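You operate a simulated robot arm through the tools that you are given. There is no shell and no other tool. Be economical: measure what you need, move in short steps, check, and stop when the job is done.

The job below is to be done with a simulated robot arm. You get a single attempt, and the scene is never put back.

TASK
Take the sleeve with a green band and leave it on top of the steel weight.

The check looks at the end state, three seconds after you hand in, the way a careful person would. Anything else that was tipped, shoved, dropped, spilled or broken makes it a failure.

THE ROBOT
A 6-joint arm with a two-finger parallel gripper, fixed in place. Base frame: the origin is at the foot of the arm, x ahead of it, y to its left, z up; the work surface is at about z = 598. Readings come in mm, degrees, newtons and seconds.
With the tool pointing down near the work surface it reaches from about 160 to 640 mm from the base axis. Its first joint turns from -66.0 to 66.0 degrees. Payload 2.9 kg.
Tool frame: the origin (TCP) lies between the finger pads and is the grasp point; the fingertips stand 30 mm ahead of it; z points along the fingers, y is the line along which they close. The gripper opens to 110 mm. The fingers are 20 mm wide and 10 mm thick; the gripper's body (48 by 112 mm) begins 55 mm behind the TCP.
Orientation is told as [roll, pitch, yaw] about the base's x, y, z axes, in that order, counted from this pose: with the fingers straight down and closing along the base's y, the tool's x points along the base's -x, its y along +y and its z along -z.

THE INTERFACE
- The arm moves only by the tool send_rows. Its argument "commands" is one flat list of numbers, 4 for each row, row after row: the shift along the tool's x, y, z in mm, then the turn about the tool's z in degrees. In form: [dx, dy, dz, spin, dx, dy, dz, spin, ...]. A call has 1 to 20 rows; each row shifts and turns the commanded pose from where the row before left it, along the tool's axes as they then stand. "hand" is the gripper command, from -1 (shut) to 1 (fully open), values between in proportion, set as the call begins (left out, the last holds). A row lasts 0.2 s, in which the tool goes at most 50 mm and 8.6 degrees; a call with a longer step from one row to the next is refused whole, and so is a gripper value outside its range. A pose out of reach is approached as far as the arm can. The call stops where the force on the tool passes 40 N (or 10 N more than at its start, if that is more) or the arm is blocked; 0.2 s more then pass. The fingers move at their own pace (about 108 mm/s each) and stop on an object; they squeeze with about 41 N. The grip force told is the motor's: it shows also when the fingers shut on nothing. Time passes only in rows, and 0.2 s behind the last, so rows that do not move let the fingers close. The reply holds the time, the measured pose of the TCP, the force on the tool along the base axes, the opening and the grip force, in the units named above and with some noise, and new pictures: "pictures" is both (left out), scene, wrist or none.
- Cameras (640 x 400 px; columns grow to the right, rows downward): "scene" is fixed at [57.5, 412.8, 1374.8]; the picture's right is [-0.94, -0.33, 0.00], its down [-0.20, 0.57, -0.79] and it looks along [0.26, -0.75, -0.61] (base axes); focal length 345 px, centre (320, 200). "wrist" rides on the gripper at [-36, 0, -57] in the tool frame; the picture's right is [0.00, -1.00, 0.00], its down [0.97, 0.00, -0.24] and it looks along [0.24, 0.00, 0.97] (tool axes); focal length 218 px, centre (320, 200). There is no depth. A picture from a camera that has moved, and an enlarged one, comes with that camera's place and axes in the base frame and with its lens. The place of the scene camera against the robot may be out by one fixed shift of up to 18 mm in any direction.
- inspect(camera, box): a new picture of the part [left, top, right, bottom] of that camera's present view, enlarged. The clock stands still meanwhile.
- close_job(): hands the job in; it is judged then, once.

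Work in short steps. Places have to be worked out from the pictures, the camera data and where the tool is seen: move nearer, look again, correct. Check each grasp and each placing, and mend what went wrong. You have 90 turns and 150 pictures in all, those below and enlarged ones among them. Open the gripper and draw the arm clear of the work before you hand the job in, unless the task says otherwise; then end with one line.

The tools are called as a command line: name --argument value ..., lists and objects as JSON in quotes. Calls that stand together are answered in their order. send_rows: Moves the arm, as the interface text tells. Its arguments: {"type":"object","properties":{"commands":{"type":"array","items":{"type":"number"}},"hand":{"type":"number"},"pictures":{"type":"string","enum":["both","scene","wrist","none"]}},"required":["commands"]} The other tools are called the same way: inspect (camera, box) takes an enlarged picture of a part of a camera's view; close_job () hands the job in.

At the start:

```text
time: 0.0
tcp_pos: [450.0, -244.5, 872.9]
ee_rot: [0.1, 0.0, 0.1]
contact_force: [-0.2, 0.1, 0.8]
finger_gap: 109.8
grip_force: 0.0
```

scene: 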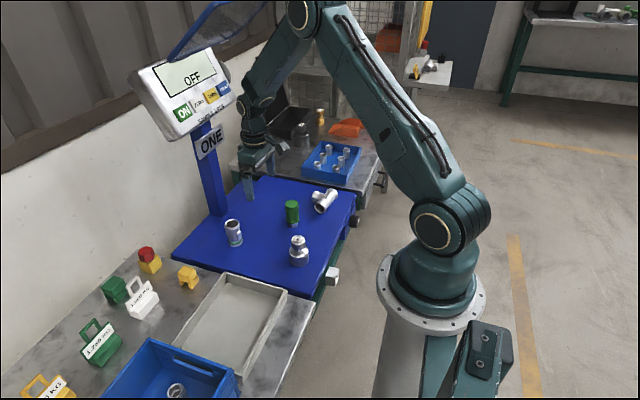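
wrist: 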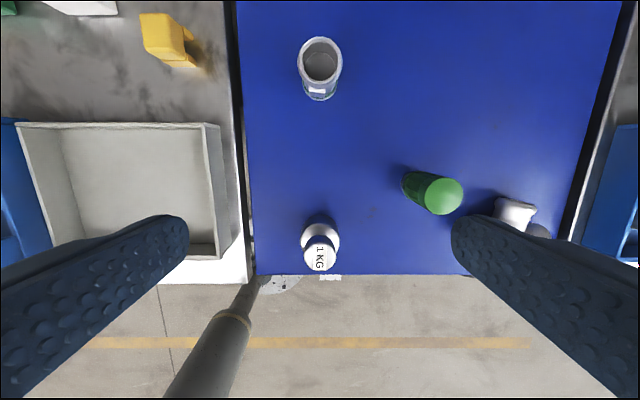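

The scene shows a grey sleeve, a green cylinder, a tee fitting and a 1 KG steel weight; I look closer to identify the green-banded sleeve.

inspect --camera "scene" --box '[200, 170, 360, 280]'

inspect --camera "wrist" --box '[240, 0, 600, 280]'

inspect --camera "scene" --box '[280, 100, 380, 190]'

inspect --camera "scene" --box '[0, 230, 260, 400]'

```text
3.64 times, centred on (280, 225) of scene
camera zoom: at [57.5, 412.8, 1374.8], right [-0.94, -0.33, 0.0], down [-0.2, 0.57, -0.79], along [0.26, -0.75, -0.61], focal length 1255 px, centre (466, 109)
```

zoom: 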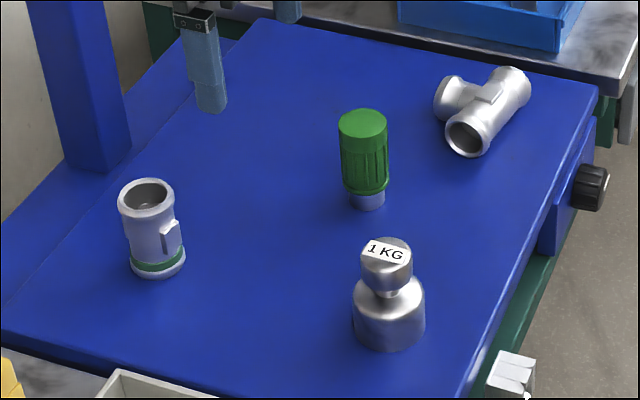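

```text
1.43 times, centred on (420, 140) of wrist
camera zoom: at [487.0, -244.9, 929.8], right [0.0, -1.0, 0.0], down [-0.97, 0.0, 0.24], along [-0.24, 0.0, -0.97], focal length 312 px, centre (177, 286)
```

zoom: 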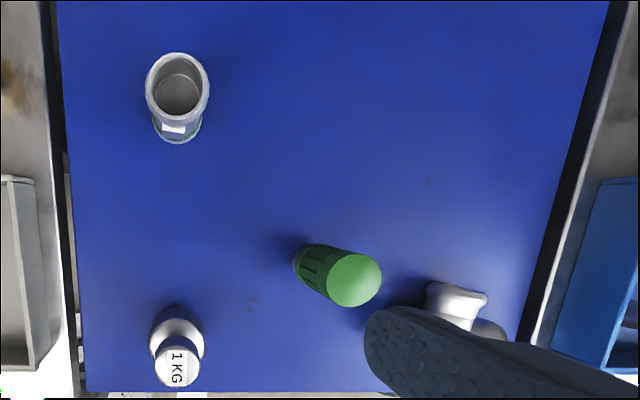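

```text
4.44 times, centred on (330, 145) of scene
camera zoom: at [57.5, 412.8, 1374.8], right [-0.94, -0.33, 0.0], down [-0.2, 0.57, -0.79], along [0.26, -0.75, -0.61], focal length 1534 px, centre (276, 444)
```

zoom: 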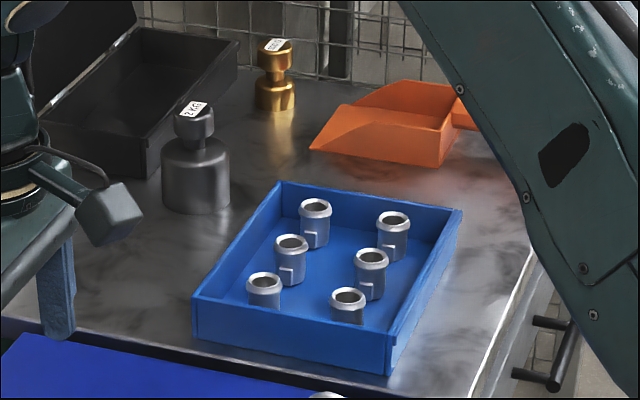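

```text
2.35 times, centred on (130, 315) of scene
camera zoom: at [57.5, 412.8, 1374.8], right [-0.94, -0.33, 0.0], down [-0.2, 0.57, -0.79], along [0.26, -0.75, -0.61], focal length 812 px, centre (767, -71)
```

zoom: 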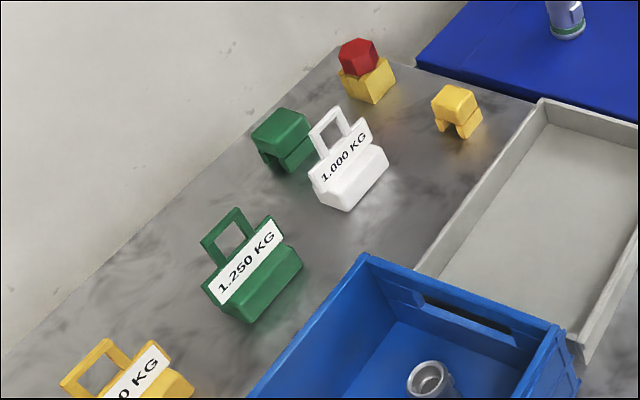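

The green-banded sleeve is the standing grey one with the lug facing the base, about (571, -245), and the steel weight is the shiny 1 KG one at about (355, -245). I move toward the sleeve and lower a little for a better fix.

send_rows --commands '[-25, 0, 10, 0, -25, 0, 15, 0, -25, 0, 15, 0, -15, 0, 15, 0, 0, 0, 0, 0]' --hand 1

```text
time: 1.2
tcp_pos: [539.7, -244.8, 817.1]
ee_rot: [0.0, 0.0, 0.0]
contact_force: [-0.5, 0.3, -0.1]
finger_gap: 109.8
grip_force: 0.0
camera wrist: at [576.0, -243.9, 873.7], right [0.0, -1.0, 0.0], down [-0.97, 0.0, 0.24], along [-0.24, 0.0, -0.97], focal length 218 px, centre (320, 200)
```

scene: 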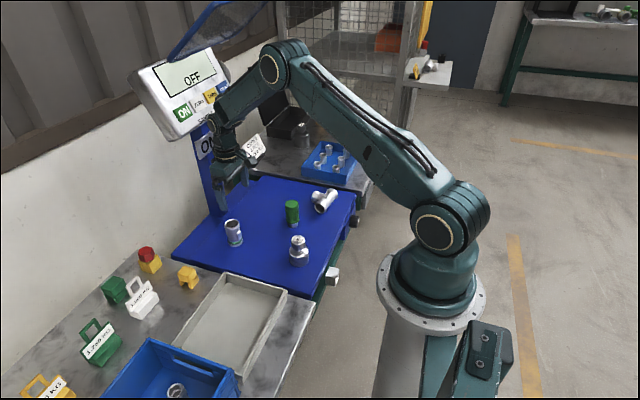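
wrist: 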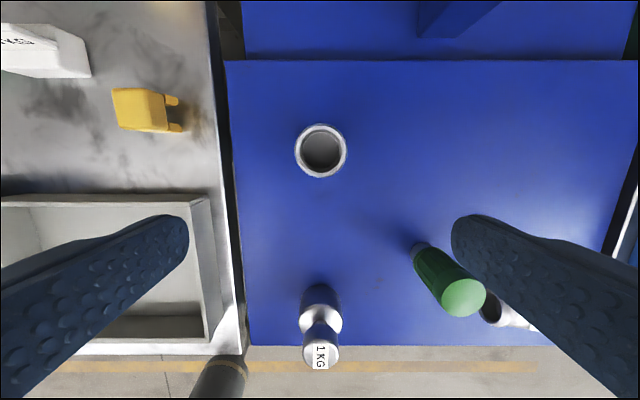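

Triangulating from the two views, the sleeve rim is at about (572, -246, 676) and the weight's knob at about (350, -245, 679). Before grasping I look at the weight from overhead, since the held sleeve will hide it later.

send_rows --commands '[45, 0, 0, 0, 45, 0, 0, 0, 45, 0, 0, 0, 43, 0, 0, 0, 0, 0, 0, 0]' --pictures "wrist"

inspect --camera "wrist" --box '[260, 120, 380, 195]'

```text
time: 2.4
tcp_pos: [358.8, -244.2, 817.5]
ee_rot: [0.0, 0.0, -0.1]
contact_force: [-0.2, -0.5, -0.8]
finger_gap: 110.0
grip_force: 0.0
camera wrist: at [396.5, -243.8, 873.9], right [0.0, -1.0, 0.0], down [-0.97, 0.0, 0.24], along [-0.24, 0.0, -0.97], focal length 218 px, centre (320, 200)
```

wrist: 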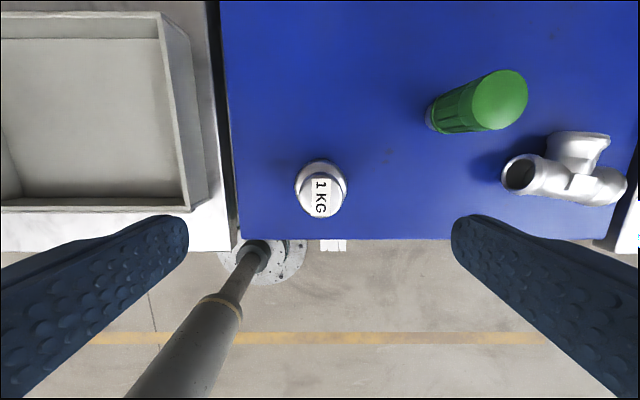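

```text
5.33 times, centred on (320, 158) of wrist
camera zoom: at [396.5, -243.8, 873.9], right [0.0, -1.0, 0.0], down [-0.97, 0.0, 0.24], along [-0.24, 0.0, -0.97], focal length 1164 px, centre (320, 427)
```

zoom: 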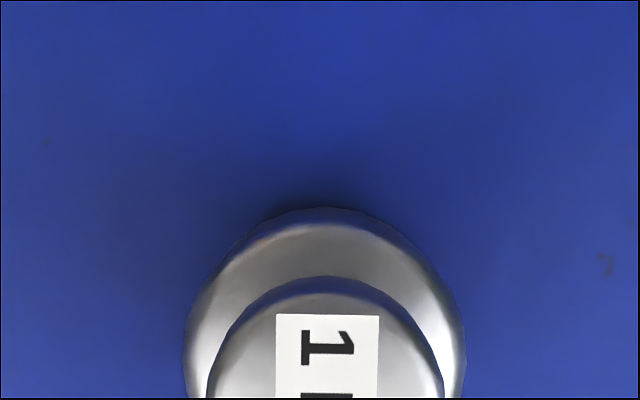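

The weight is nearly under the camera; I take one enlarged view covering the whole knob top.

inspect --camera "wrist" --box '[270, 155, 370, 225]'

inspect --camera "scene" --box '[200, 200, 328, 280]'

```text
5.71 times, centred on (320, 190) of wrist
camera zoom: at [396.5, -243.8, 873.9], right [0.0, -1.0, 0.0], down [-0.97, 0.0, 0.24], along [-0.24, 0.0, -0.97], focal length 1247 px, centre (320, 257)
```

zoom: 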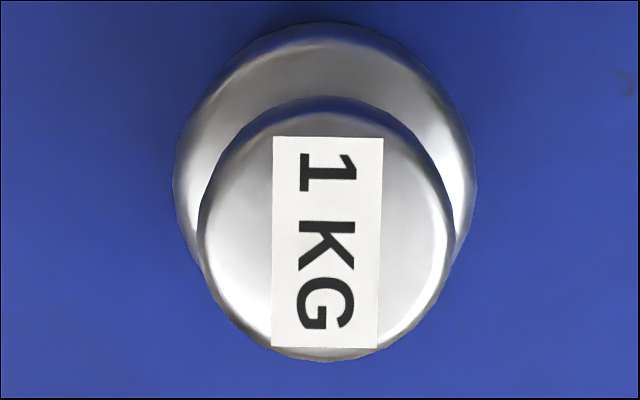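

```text
5.00 times, centred on (264, 240) of scene
camera zoom: at [57.4, 412.8, 1374.8], right [-0.94, -0.33, 0.0], down [-0.2, 0.57, -0.79], along [0.26, -0.75, -0.61], focal length 1726 px, centre (600, 0)
```

zoom: 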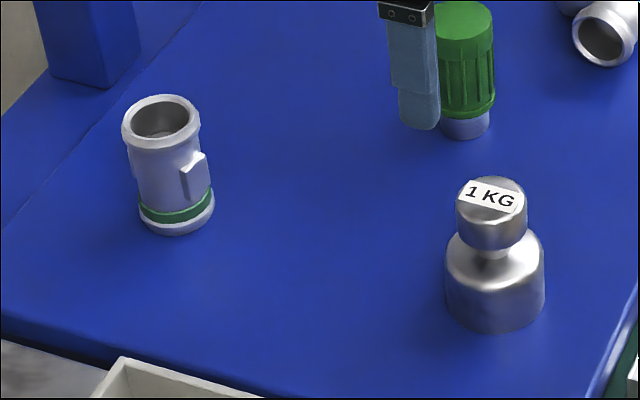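

The knob top centre is about (351, -245, 679), diameter about 41 mm, wide enough for the 46 mm sleeve. I now go above the sleeve with the fingertips still clear of its rim.

send_rows --commands '[-45, 0, 0, 0, -45, 0, 0, 0, -45, -1, 0, 0, -40, 0, 0, 0, -35, 0, 0, 0, 0, 0, 40, 0, 0, 0, 40, 0, 0, 0, 14, 0, 0, 0, 0, 0, 0, 0, 0, 0]'

```text
time: 4.6
tcp_pos: [570.4, -246.3, 724.2]
ee_rot: [0.0, 0.0, 0.0]
contact_force: [-1.6, 0.0, -1.0]
finger_gap: 110.0
grip_force: 0.0
camera wrist: at [607.3, -246.1, 781.2], right [0.0, -1.0, 0.0], down [-0.97, 0.0, 0.24], along [-0.24, 0.0, -0.97], focal length 218 px, centre (320, 200)
```

scene: 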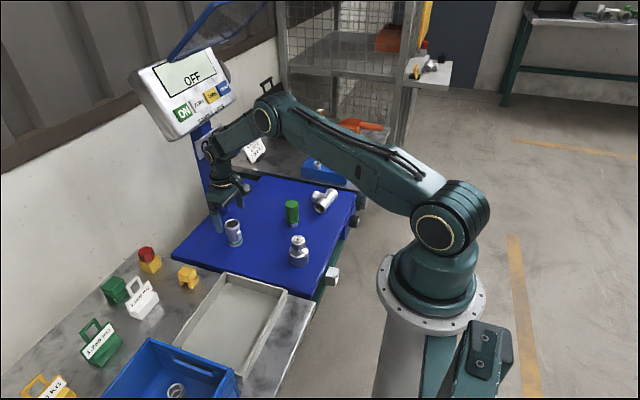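
wrist: 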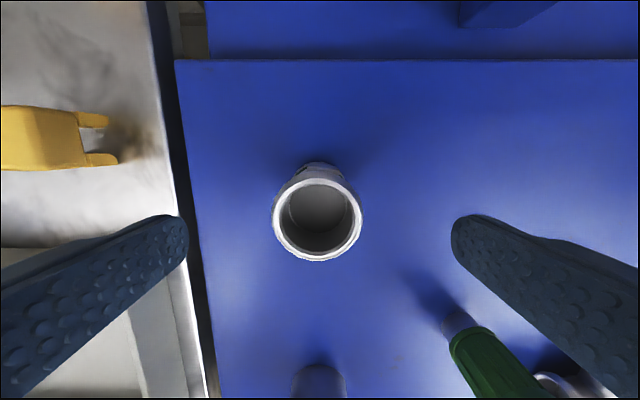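

The rim centre computes to about (572.5, -244.6, 675), centred between the fingers. I lower to TCP z≈650 with a 1 mm correction.

send_rows --commands '[-1, 1, 25, 0, 0, 0, 25, 0, 0, 0, 24, 0, 0, 0, 0, 0, 0, 0, 0, 0]'

```text
time: 5.8
tcp_pos: [571.3, -244.8, 651.2]
ee_rot: [0.0, 0.0, 0.0]
contact_force: [-0.5, 0.4, -0.2]
finger_gap: 110.0
grip_force: 0.1
camera wrist: at [609.4, -245.5, 707.0], right [0.0, -1.0, 0.0], down [-0.97, 0.0, 0.24], along [-0.24, 0.0, -0.97], focal length 218 px, centre (320, 200)
```

scene: 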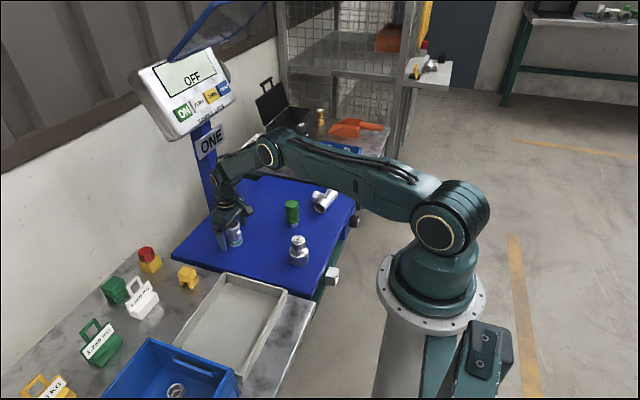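
wrist: 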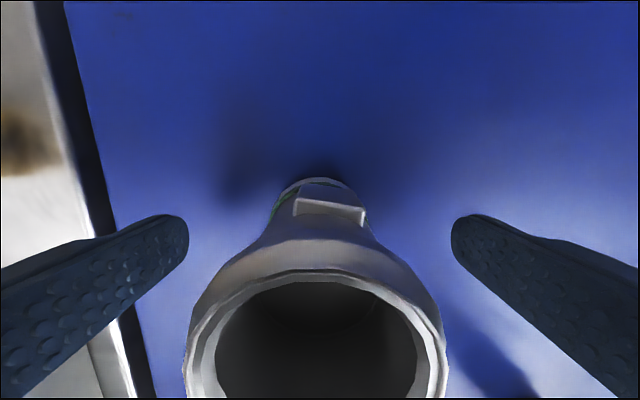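

The fingers straddle the sleeve with lugs only on the ±x sides, so I shut the gripper.

send_rows --commands '[0, 0, 0, 0, 0, 0, 0, 0, 0, 0, 0, 0, 0, 0, 0, 0]' --hand -1 --pictures "wrist"

```text
time: 6.8
tcp_pos: [571.8, -245.0, 650.3]
ee_rot: [0.0, 0.0, 0.0]
contact_force: [-0.5, 0.8, -0.4]
finger_gap: 48.1
grip_force: 41.0
camera wrist: at [609.4, -245.4, 707.2], right [0.0, -1.0, 0.0], down [-0.97, 0.0, 0.24], along [-0.24, 0.0, -0.97], focal length 218 px, centre (320, 200)
```

wrist: 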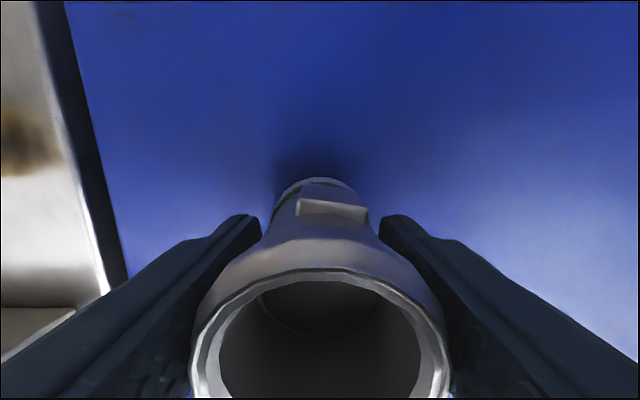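

It is gripped with a 48 mm gap and 41 N. I lift 120 mm straight up and check.

send_rows --commands '[0, 0, -10, 0, 0, 0, -25, 0, 0, 0, -30, 0, 0, 0, -30, 0, 0, 0, -25, 0, 0, 0, 0, 0]'

inspect --camera "scene" --box '[180, 160, 340, 280]'

```text
time: 8.2
tcp_pos: [573.3, -245.5, 770.5]
ee_rot: [0.0, 0.0, 0.0]
contact_force: [1.0, -0.1, -3.9]
finger_gap: 48.1
grip_force: 40.7
camera wrist: at [610.4, -244.6, 827.1], right [0.0, -1.0, 0.0], down [-0.97, 0.0, 0.24], along [-0.24, 0.0, -0.97], focal length 218 px, centre (320, 200)
```

scene: 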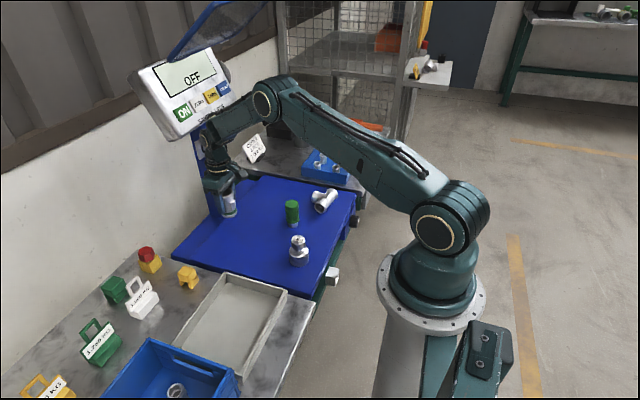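
wrist: 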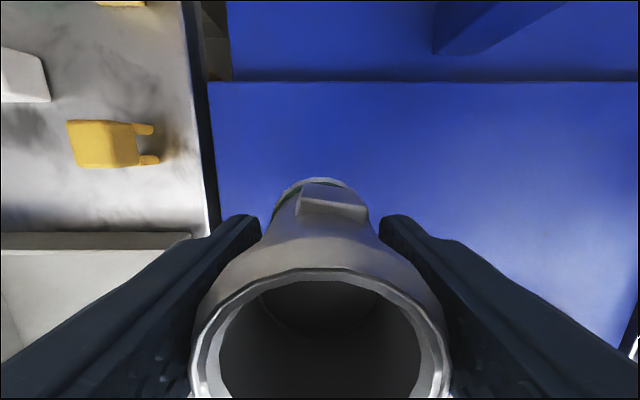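

```text
3.33 times, centred on (260, 220) of scene
camera zoom: at [57.5, 412.8, 1374.9], right [-0.94, -0.33, 0.0], down [-0.2, 0.57, -0.79], along [0.26, -0.75, -0.61], focal length 1151 px, centre (520, 133)
```

zoom: 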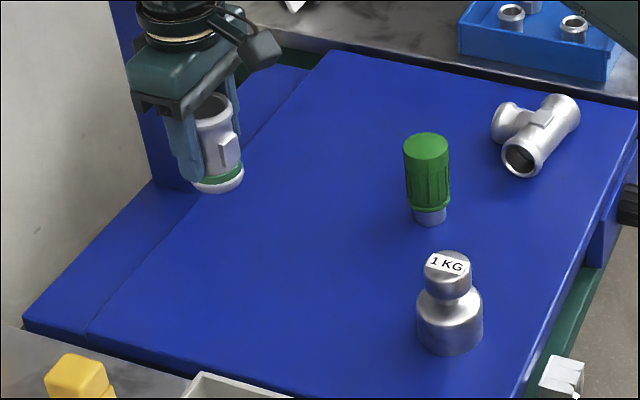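

The sleeve is lifted upright. The weight lies 221 mm nearer the base in x, so I carry it over gently at this height (sleeve bottom about 40 mm above the knob).

send_rows --commands '[10, 0, 0, 0, 22, 0, 0, 0, 30, 0, 0, 0, 30, 0, 0, 0, 30, 0, 0, 0, 30, 0, 0, 0, 30, 0, 0, 0, 22, -1, 0, 0, 12, 0, 0, 0, 5, 0, 0, 0, 0, 0, 0, 0, 0, 0, 0, 0]'

inspect --camera "scene" --box '[240, 180, 352, 280]'

```text
time: 10.8
tcp_pos: [351.8, -245.0, 768.1]
ee_rot: [-0.1, 0.0, 0.1]
contact_force: [-0.2, -0.8, -2.6]
finger_gap: 47.9
grip_force: 41.0
camera wrist: at [388.9, -245.8, 826.3], right [0.0, -1.0, 0.0], down [-0.97, 0.0, 0.24], along [-0.24, 0.0, -0.97], focal length 218 px, centre (320, 200)
```

scene: 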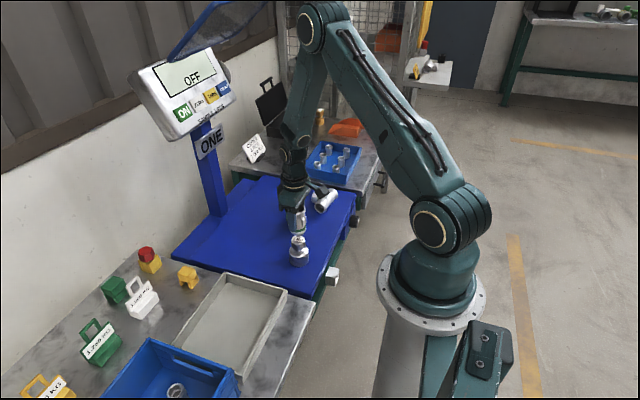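
wrist: 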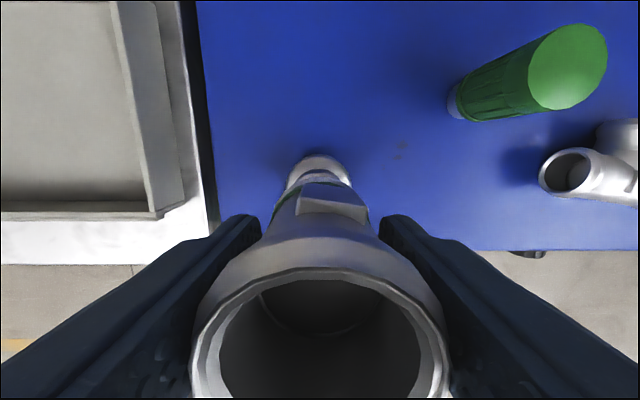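

```text
4.00 times, centred on (296, 230) of scene
camera zoom: at [57.5, 412.8, 1374.9], right [-0.94, -0.33, 0.0], down [-0.2, 0.57, -0.79], along [0.26, -0.75, -0.61], focal length 1381 px, centre (416, 80)
```

zoom: 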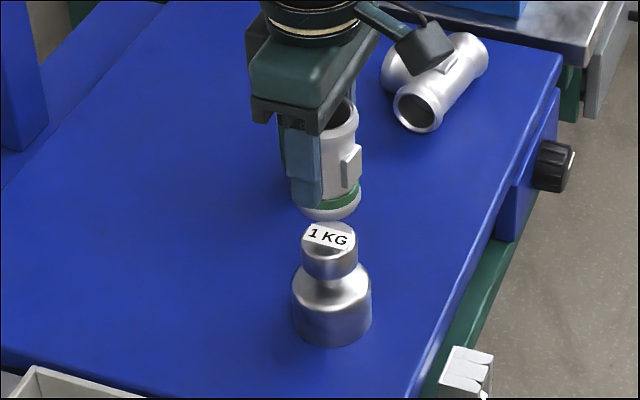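

From the scene camera the sleeve's base is in line with the knob. I lower 30 mm, leaving a small gap, and look again.

send_rows --commands '[0, 0, 15, 0, 0, 0, 10, 0, 0, 0, 5, 0, 0, 0, 0, 0, 0, 0, 0, 0]' --pictures "wrist"

inspect --camera "scene" --box '[264, 205, 336, 270]'

inspect --camera "wrist" --box '[260, 120, 380, 220]'

```text
time: 12.0
tcp_pos: [352.1, -245.6, 738.7]
ee_rot: [-0.1, 0.0, 0.0]
contact_force: [0.0, 0.1, -3.1]
finger_gap: 48.0
grip_force: 41.4
camera wrist: at [388.6, -246.0, 796.3], right [0.0, -1.0, 0.0], down [-0.97, 0.0, 0.24], along [-0.24, 0.0, -0.97], focal length 218 px, centre (320, 200)
```

wrist: 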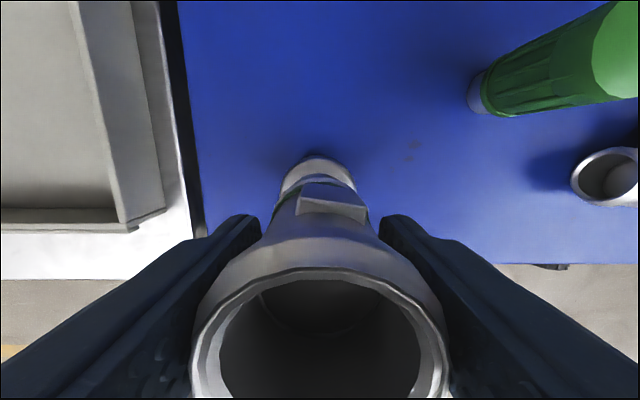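

```text
6.15 times, centred on (300, 238) of scene
camera zoom: at [57.5, 412.8, 1374.9], right [-0.94, -0.33, 0.0], down [-0.2, 0.57, -0.79], along [0.26, -0.75, -0.61], focal length 2125 px, centre (443, -31)
```

zoom: 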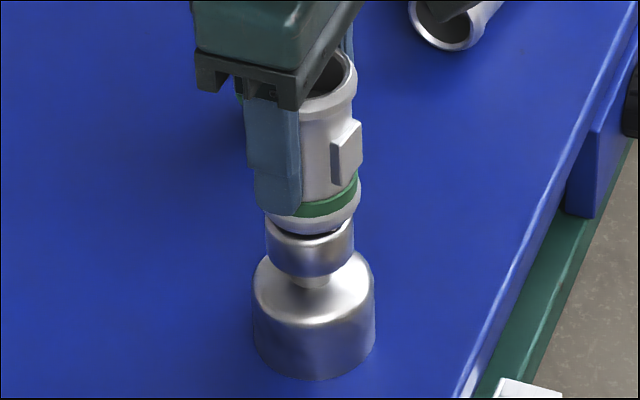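

```text
4.00 times, centred on (320, 170) of wrist
camera zoom: at [388.6, -246.0, 796.3], right [0.0, -1.0, 0.0], down [-0.97, 0.0, 0.24], along [-0.24, 0.0, -0.97], focal length 873 px, centre (320, 320)
```

zoom: 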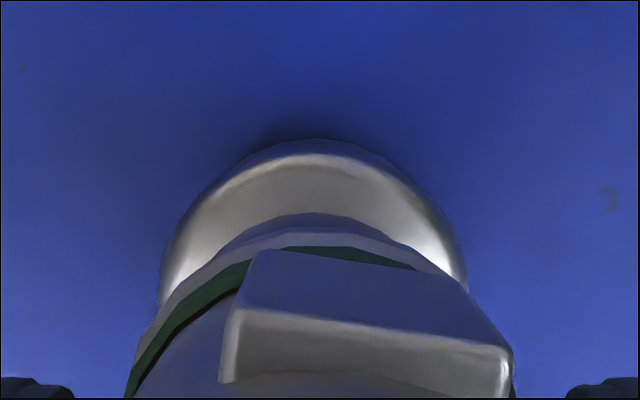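

The base is centred over the knob with a few mm gap. I lower in small steps, watching the vertical force.

send_rows --commands '[0, 0, 2, 0, 0, 0, 1, 0, 0, 0, 1, 0, 0, 0, 0, 0]' --pictures "none"

inspect --camera "scene" --box '[278, 225, 326, 255]'

```text
time: 13.0
tcp_pos: [349.6, -245.7, 736.2]
ee_rot: [0.0, 0.0, 0.0]
contact_force: [-0.3, -0.4, -4.3]
finger_gap: 48.2
grip_force: 40.9
```

```text
13.33 times, centred on (302, 240) of scene
camera zoom: at [57.5, 412.8, 1374.9], right [-0.94, -0.33, 0.0], down [-0.2, 0.57, -0.79], along [0.26, -0.75, -0.61], focal length 4603 px, centre (560, -333)
```

zoom: 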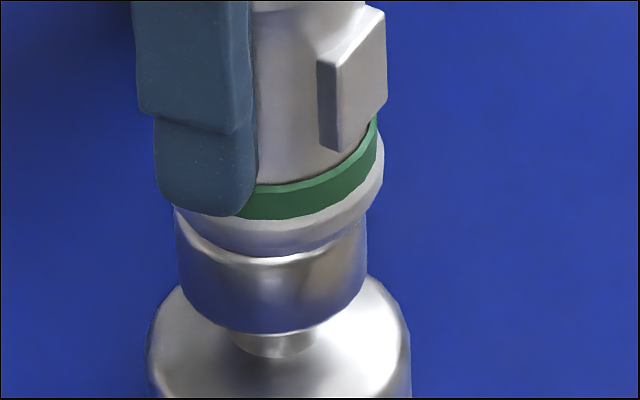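

Still no contact (force -4 N is just the sleeve's weight); sleeve is about 1 mm toward the base relative to the knob. I correct +1 mm in x and keep lowering.

send_rows --commands '[-1, 0, 1, 0, 0, 0, 1, 0, 0, 0, 0, 0]' --pictures "none"

inspect --camera "scene" --box '[278, 225, 326, 255]'

```text
time: 13.8
tcp_pos: [352.7, -246.9, 733.8]
ee_rot: [0.0, 0.1, 0.1]
contact_force: [-2.8, 0.8, 6.1]
finger_gap: 48.1
grip_force: 40.5
```

```text
13.33 times, centred on (302, 240) of scene
camera zoom: at [57.3, 412.9, 1374.8], right [-0.94, -0.33, 0.0], down [-0.2, 0.57, -0.79], along [0.26, -0.75, -0.61], focal length 4603 px, centre (560, -333)
```

zoom: 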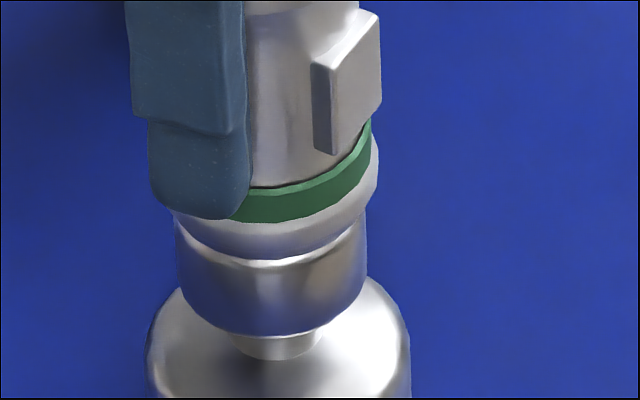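

Force flipped to +6 N, so the sleeve sits on the knob, well centred. I open the gripper without moving.

send_rows --commands '[0, 0, 0, 0, 0, 0, 0, 0, 0, 0, 0, 0, 0, 0, 0, 0]' --hand 0.7 --pictures "wrist"

inspect --camera "scene" --box '[264, 205, 336, 270]'

```text
time: 14.8
tcp_pos: [352.2, -247.0, 734.6]
ee_rot: [0.0, 0.0, 0.0]
contact_force: [0.3, -0.5, 0.3]
finger_gap: 93.6
grip_force: 0.0
camera wrist: at [389.7, -245.9, 790.5], right [0.0, -1.0, 0.0], down [-0.97, 0.0, 0.24], along [-0.24, 0.0, -0.97], focal length 218 px, centre (320, 200)
```

wrist: 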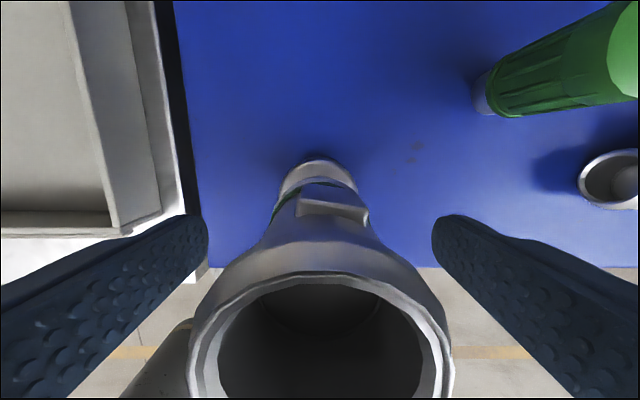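

```text
6.15 times, centred on (300, 238) of scene
camera zoom: at [57.5, 412.8, 1374.8], right [-0.94, -0.33, 0.0], down [-0.2, 0.57, -0.79], along [0.26, -0.75, -0.61], focal length 2125 px, centre (443, -31)
```

zoom: 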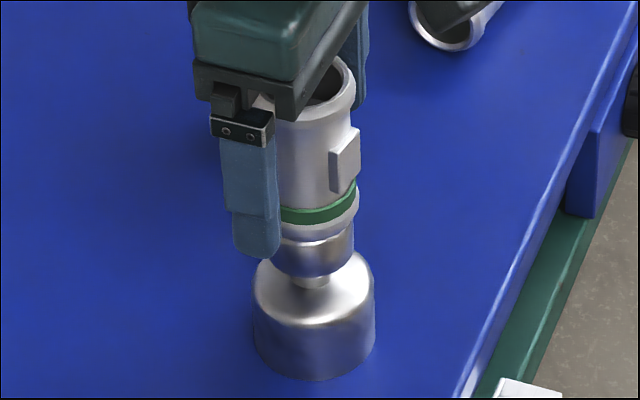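

The sleeve stands upright on the knob, free of the fingers. I withdraw straight up, then away.

send_rows --commands '[0, 0, -8, 0, 0, 0, -20, 0, 0, 0, -35, 0, 0, 0, -40, 0, 0, 0, -35, 0, -40, 0, 0, 0, -40, 0, 0, 0, 0, 0, 0, 0]'

inspect --camera "scene" --box '[220, 170, 364, 280]'

```text
time: 16.6
tcp_pos: [432.7, -246.0, 870.4]
ee_rot: [0.1, -0.1, 0.0]
contact_force: [0.2, -0.9, -0.1]
finger_gap: 93.2
grip_force: 0.2
camera wrist: at [469.2, -246.3, 928.3], right [0.0, -1.0, 0.0], down [-0.97, 0.0, 0.24], along [-0.24, 0.0, -0.97], focal length 218 px, centre (320, 200)
```

scene: 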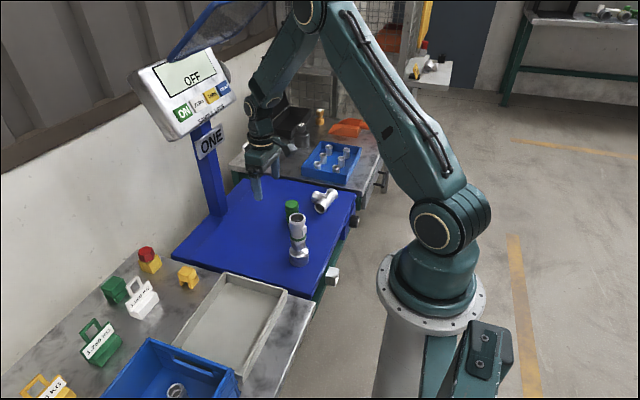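
wrist: 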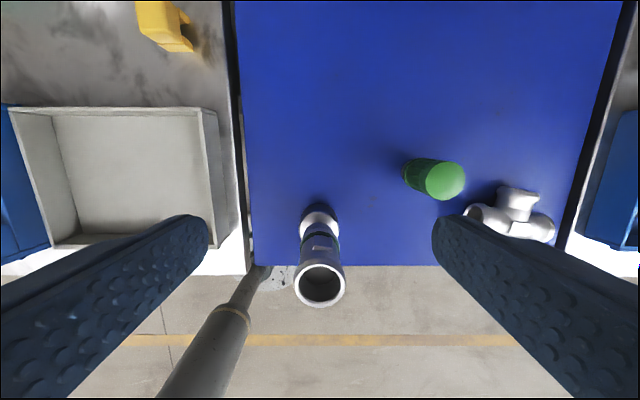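

```text
3.64 times, centred on (292, 225) of scene
camera zoom: at [57.5, 412.8, 1374.8], right [-0.94, -0.33, 0.0], down [-0.2, 0.57, -0.79], along [0.26, -0.75, -0.61], focal length 1255 px, centre (422, 109)
```

zoom: 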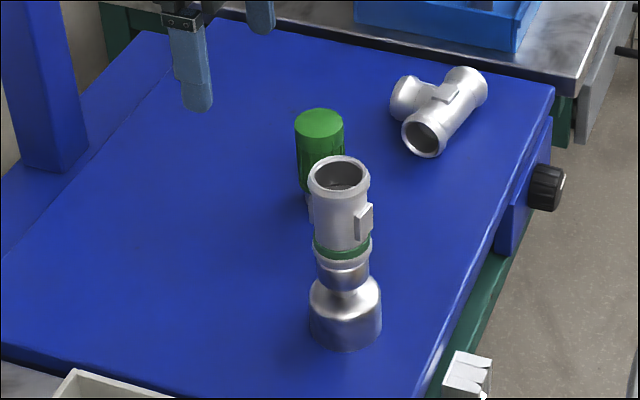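

The sleeve stands upright and steady on the steel weight, nothing else has moved, and the arm is clear, so I hand in.

close_job

```text
The job is handed in.
```

The green-banded sleeve is standing upright on top of the 1 KG steel weight, nothing else was moved, the arm is clear with the gripper open, and the job is handed in.
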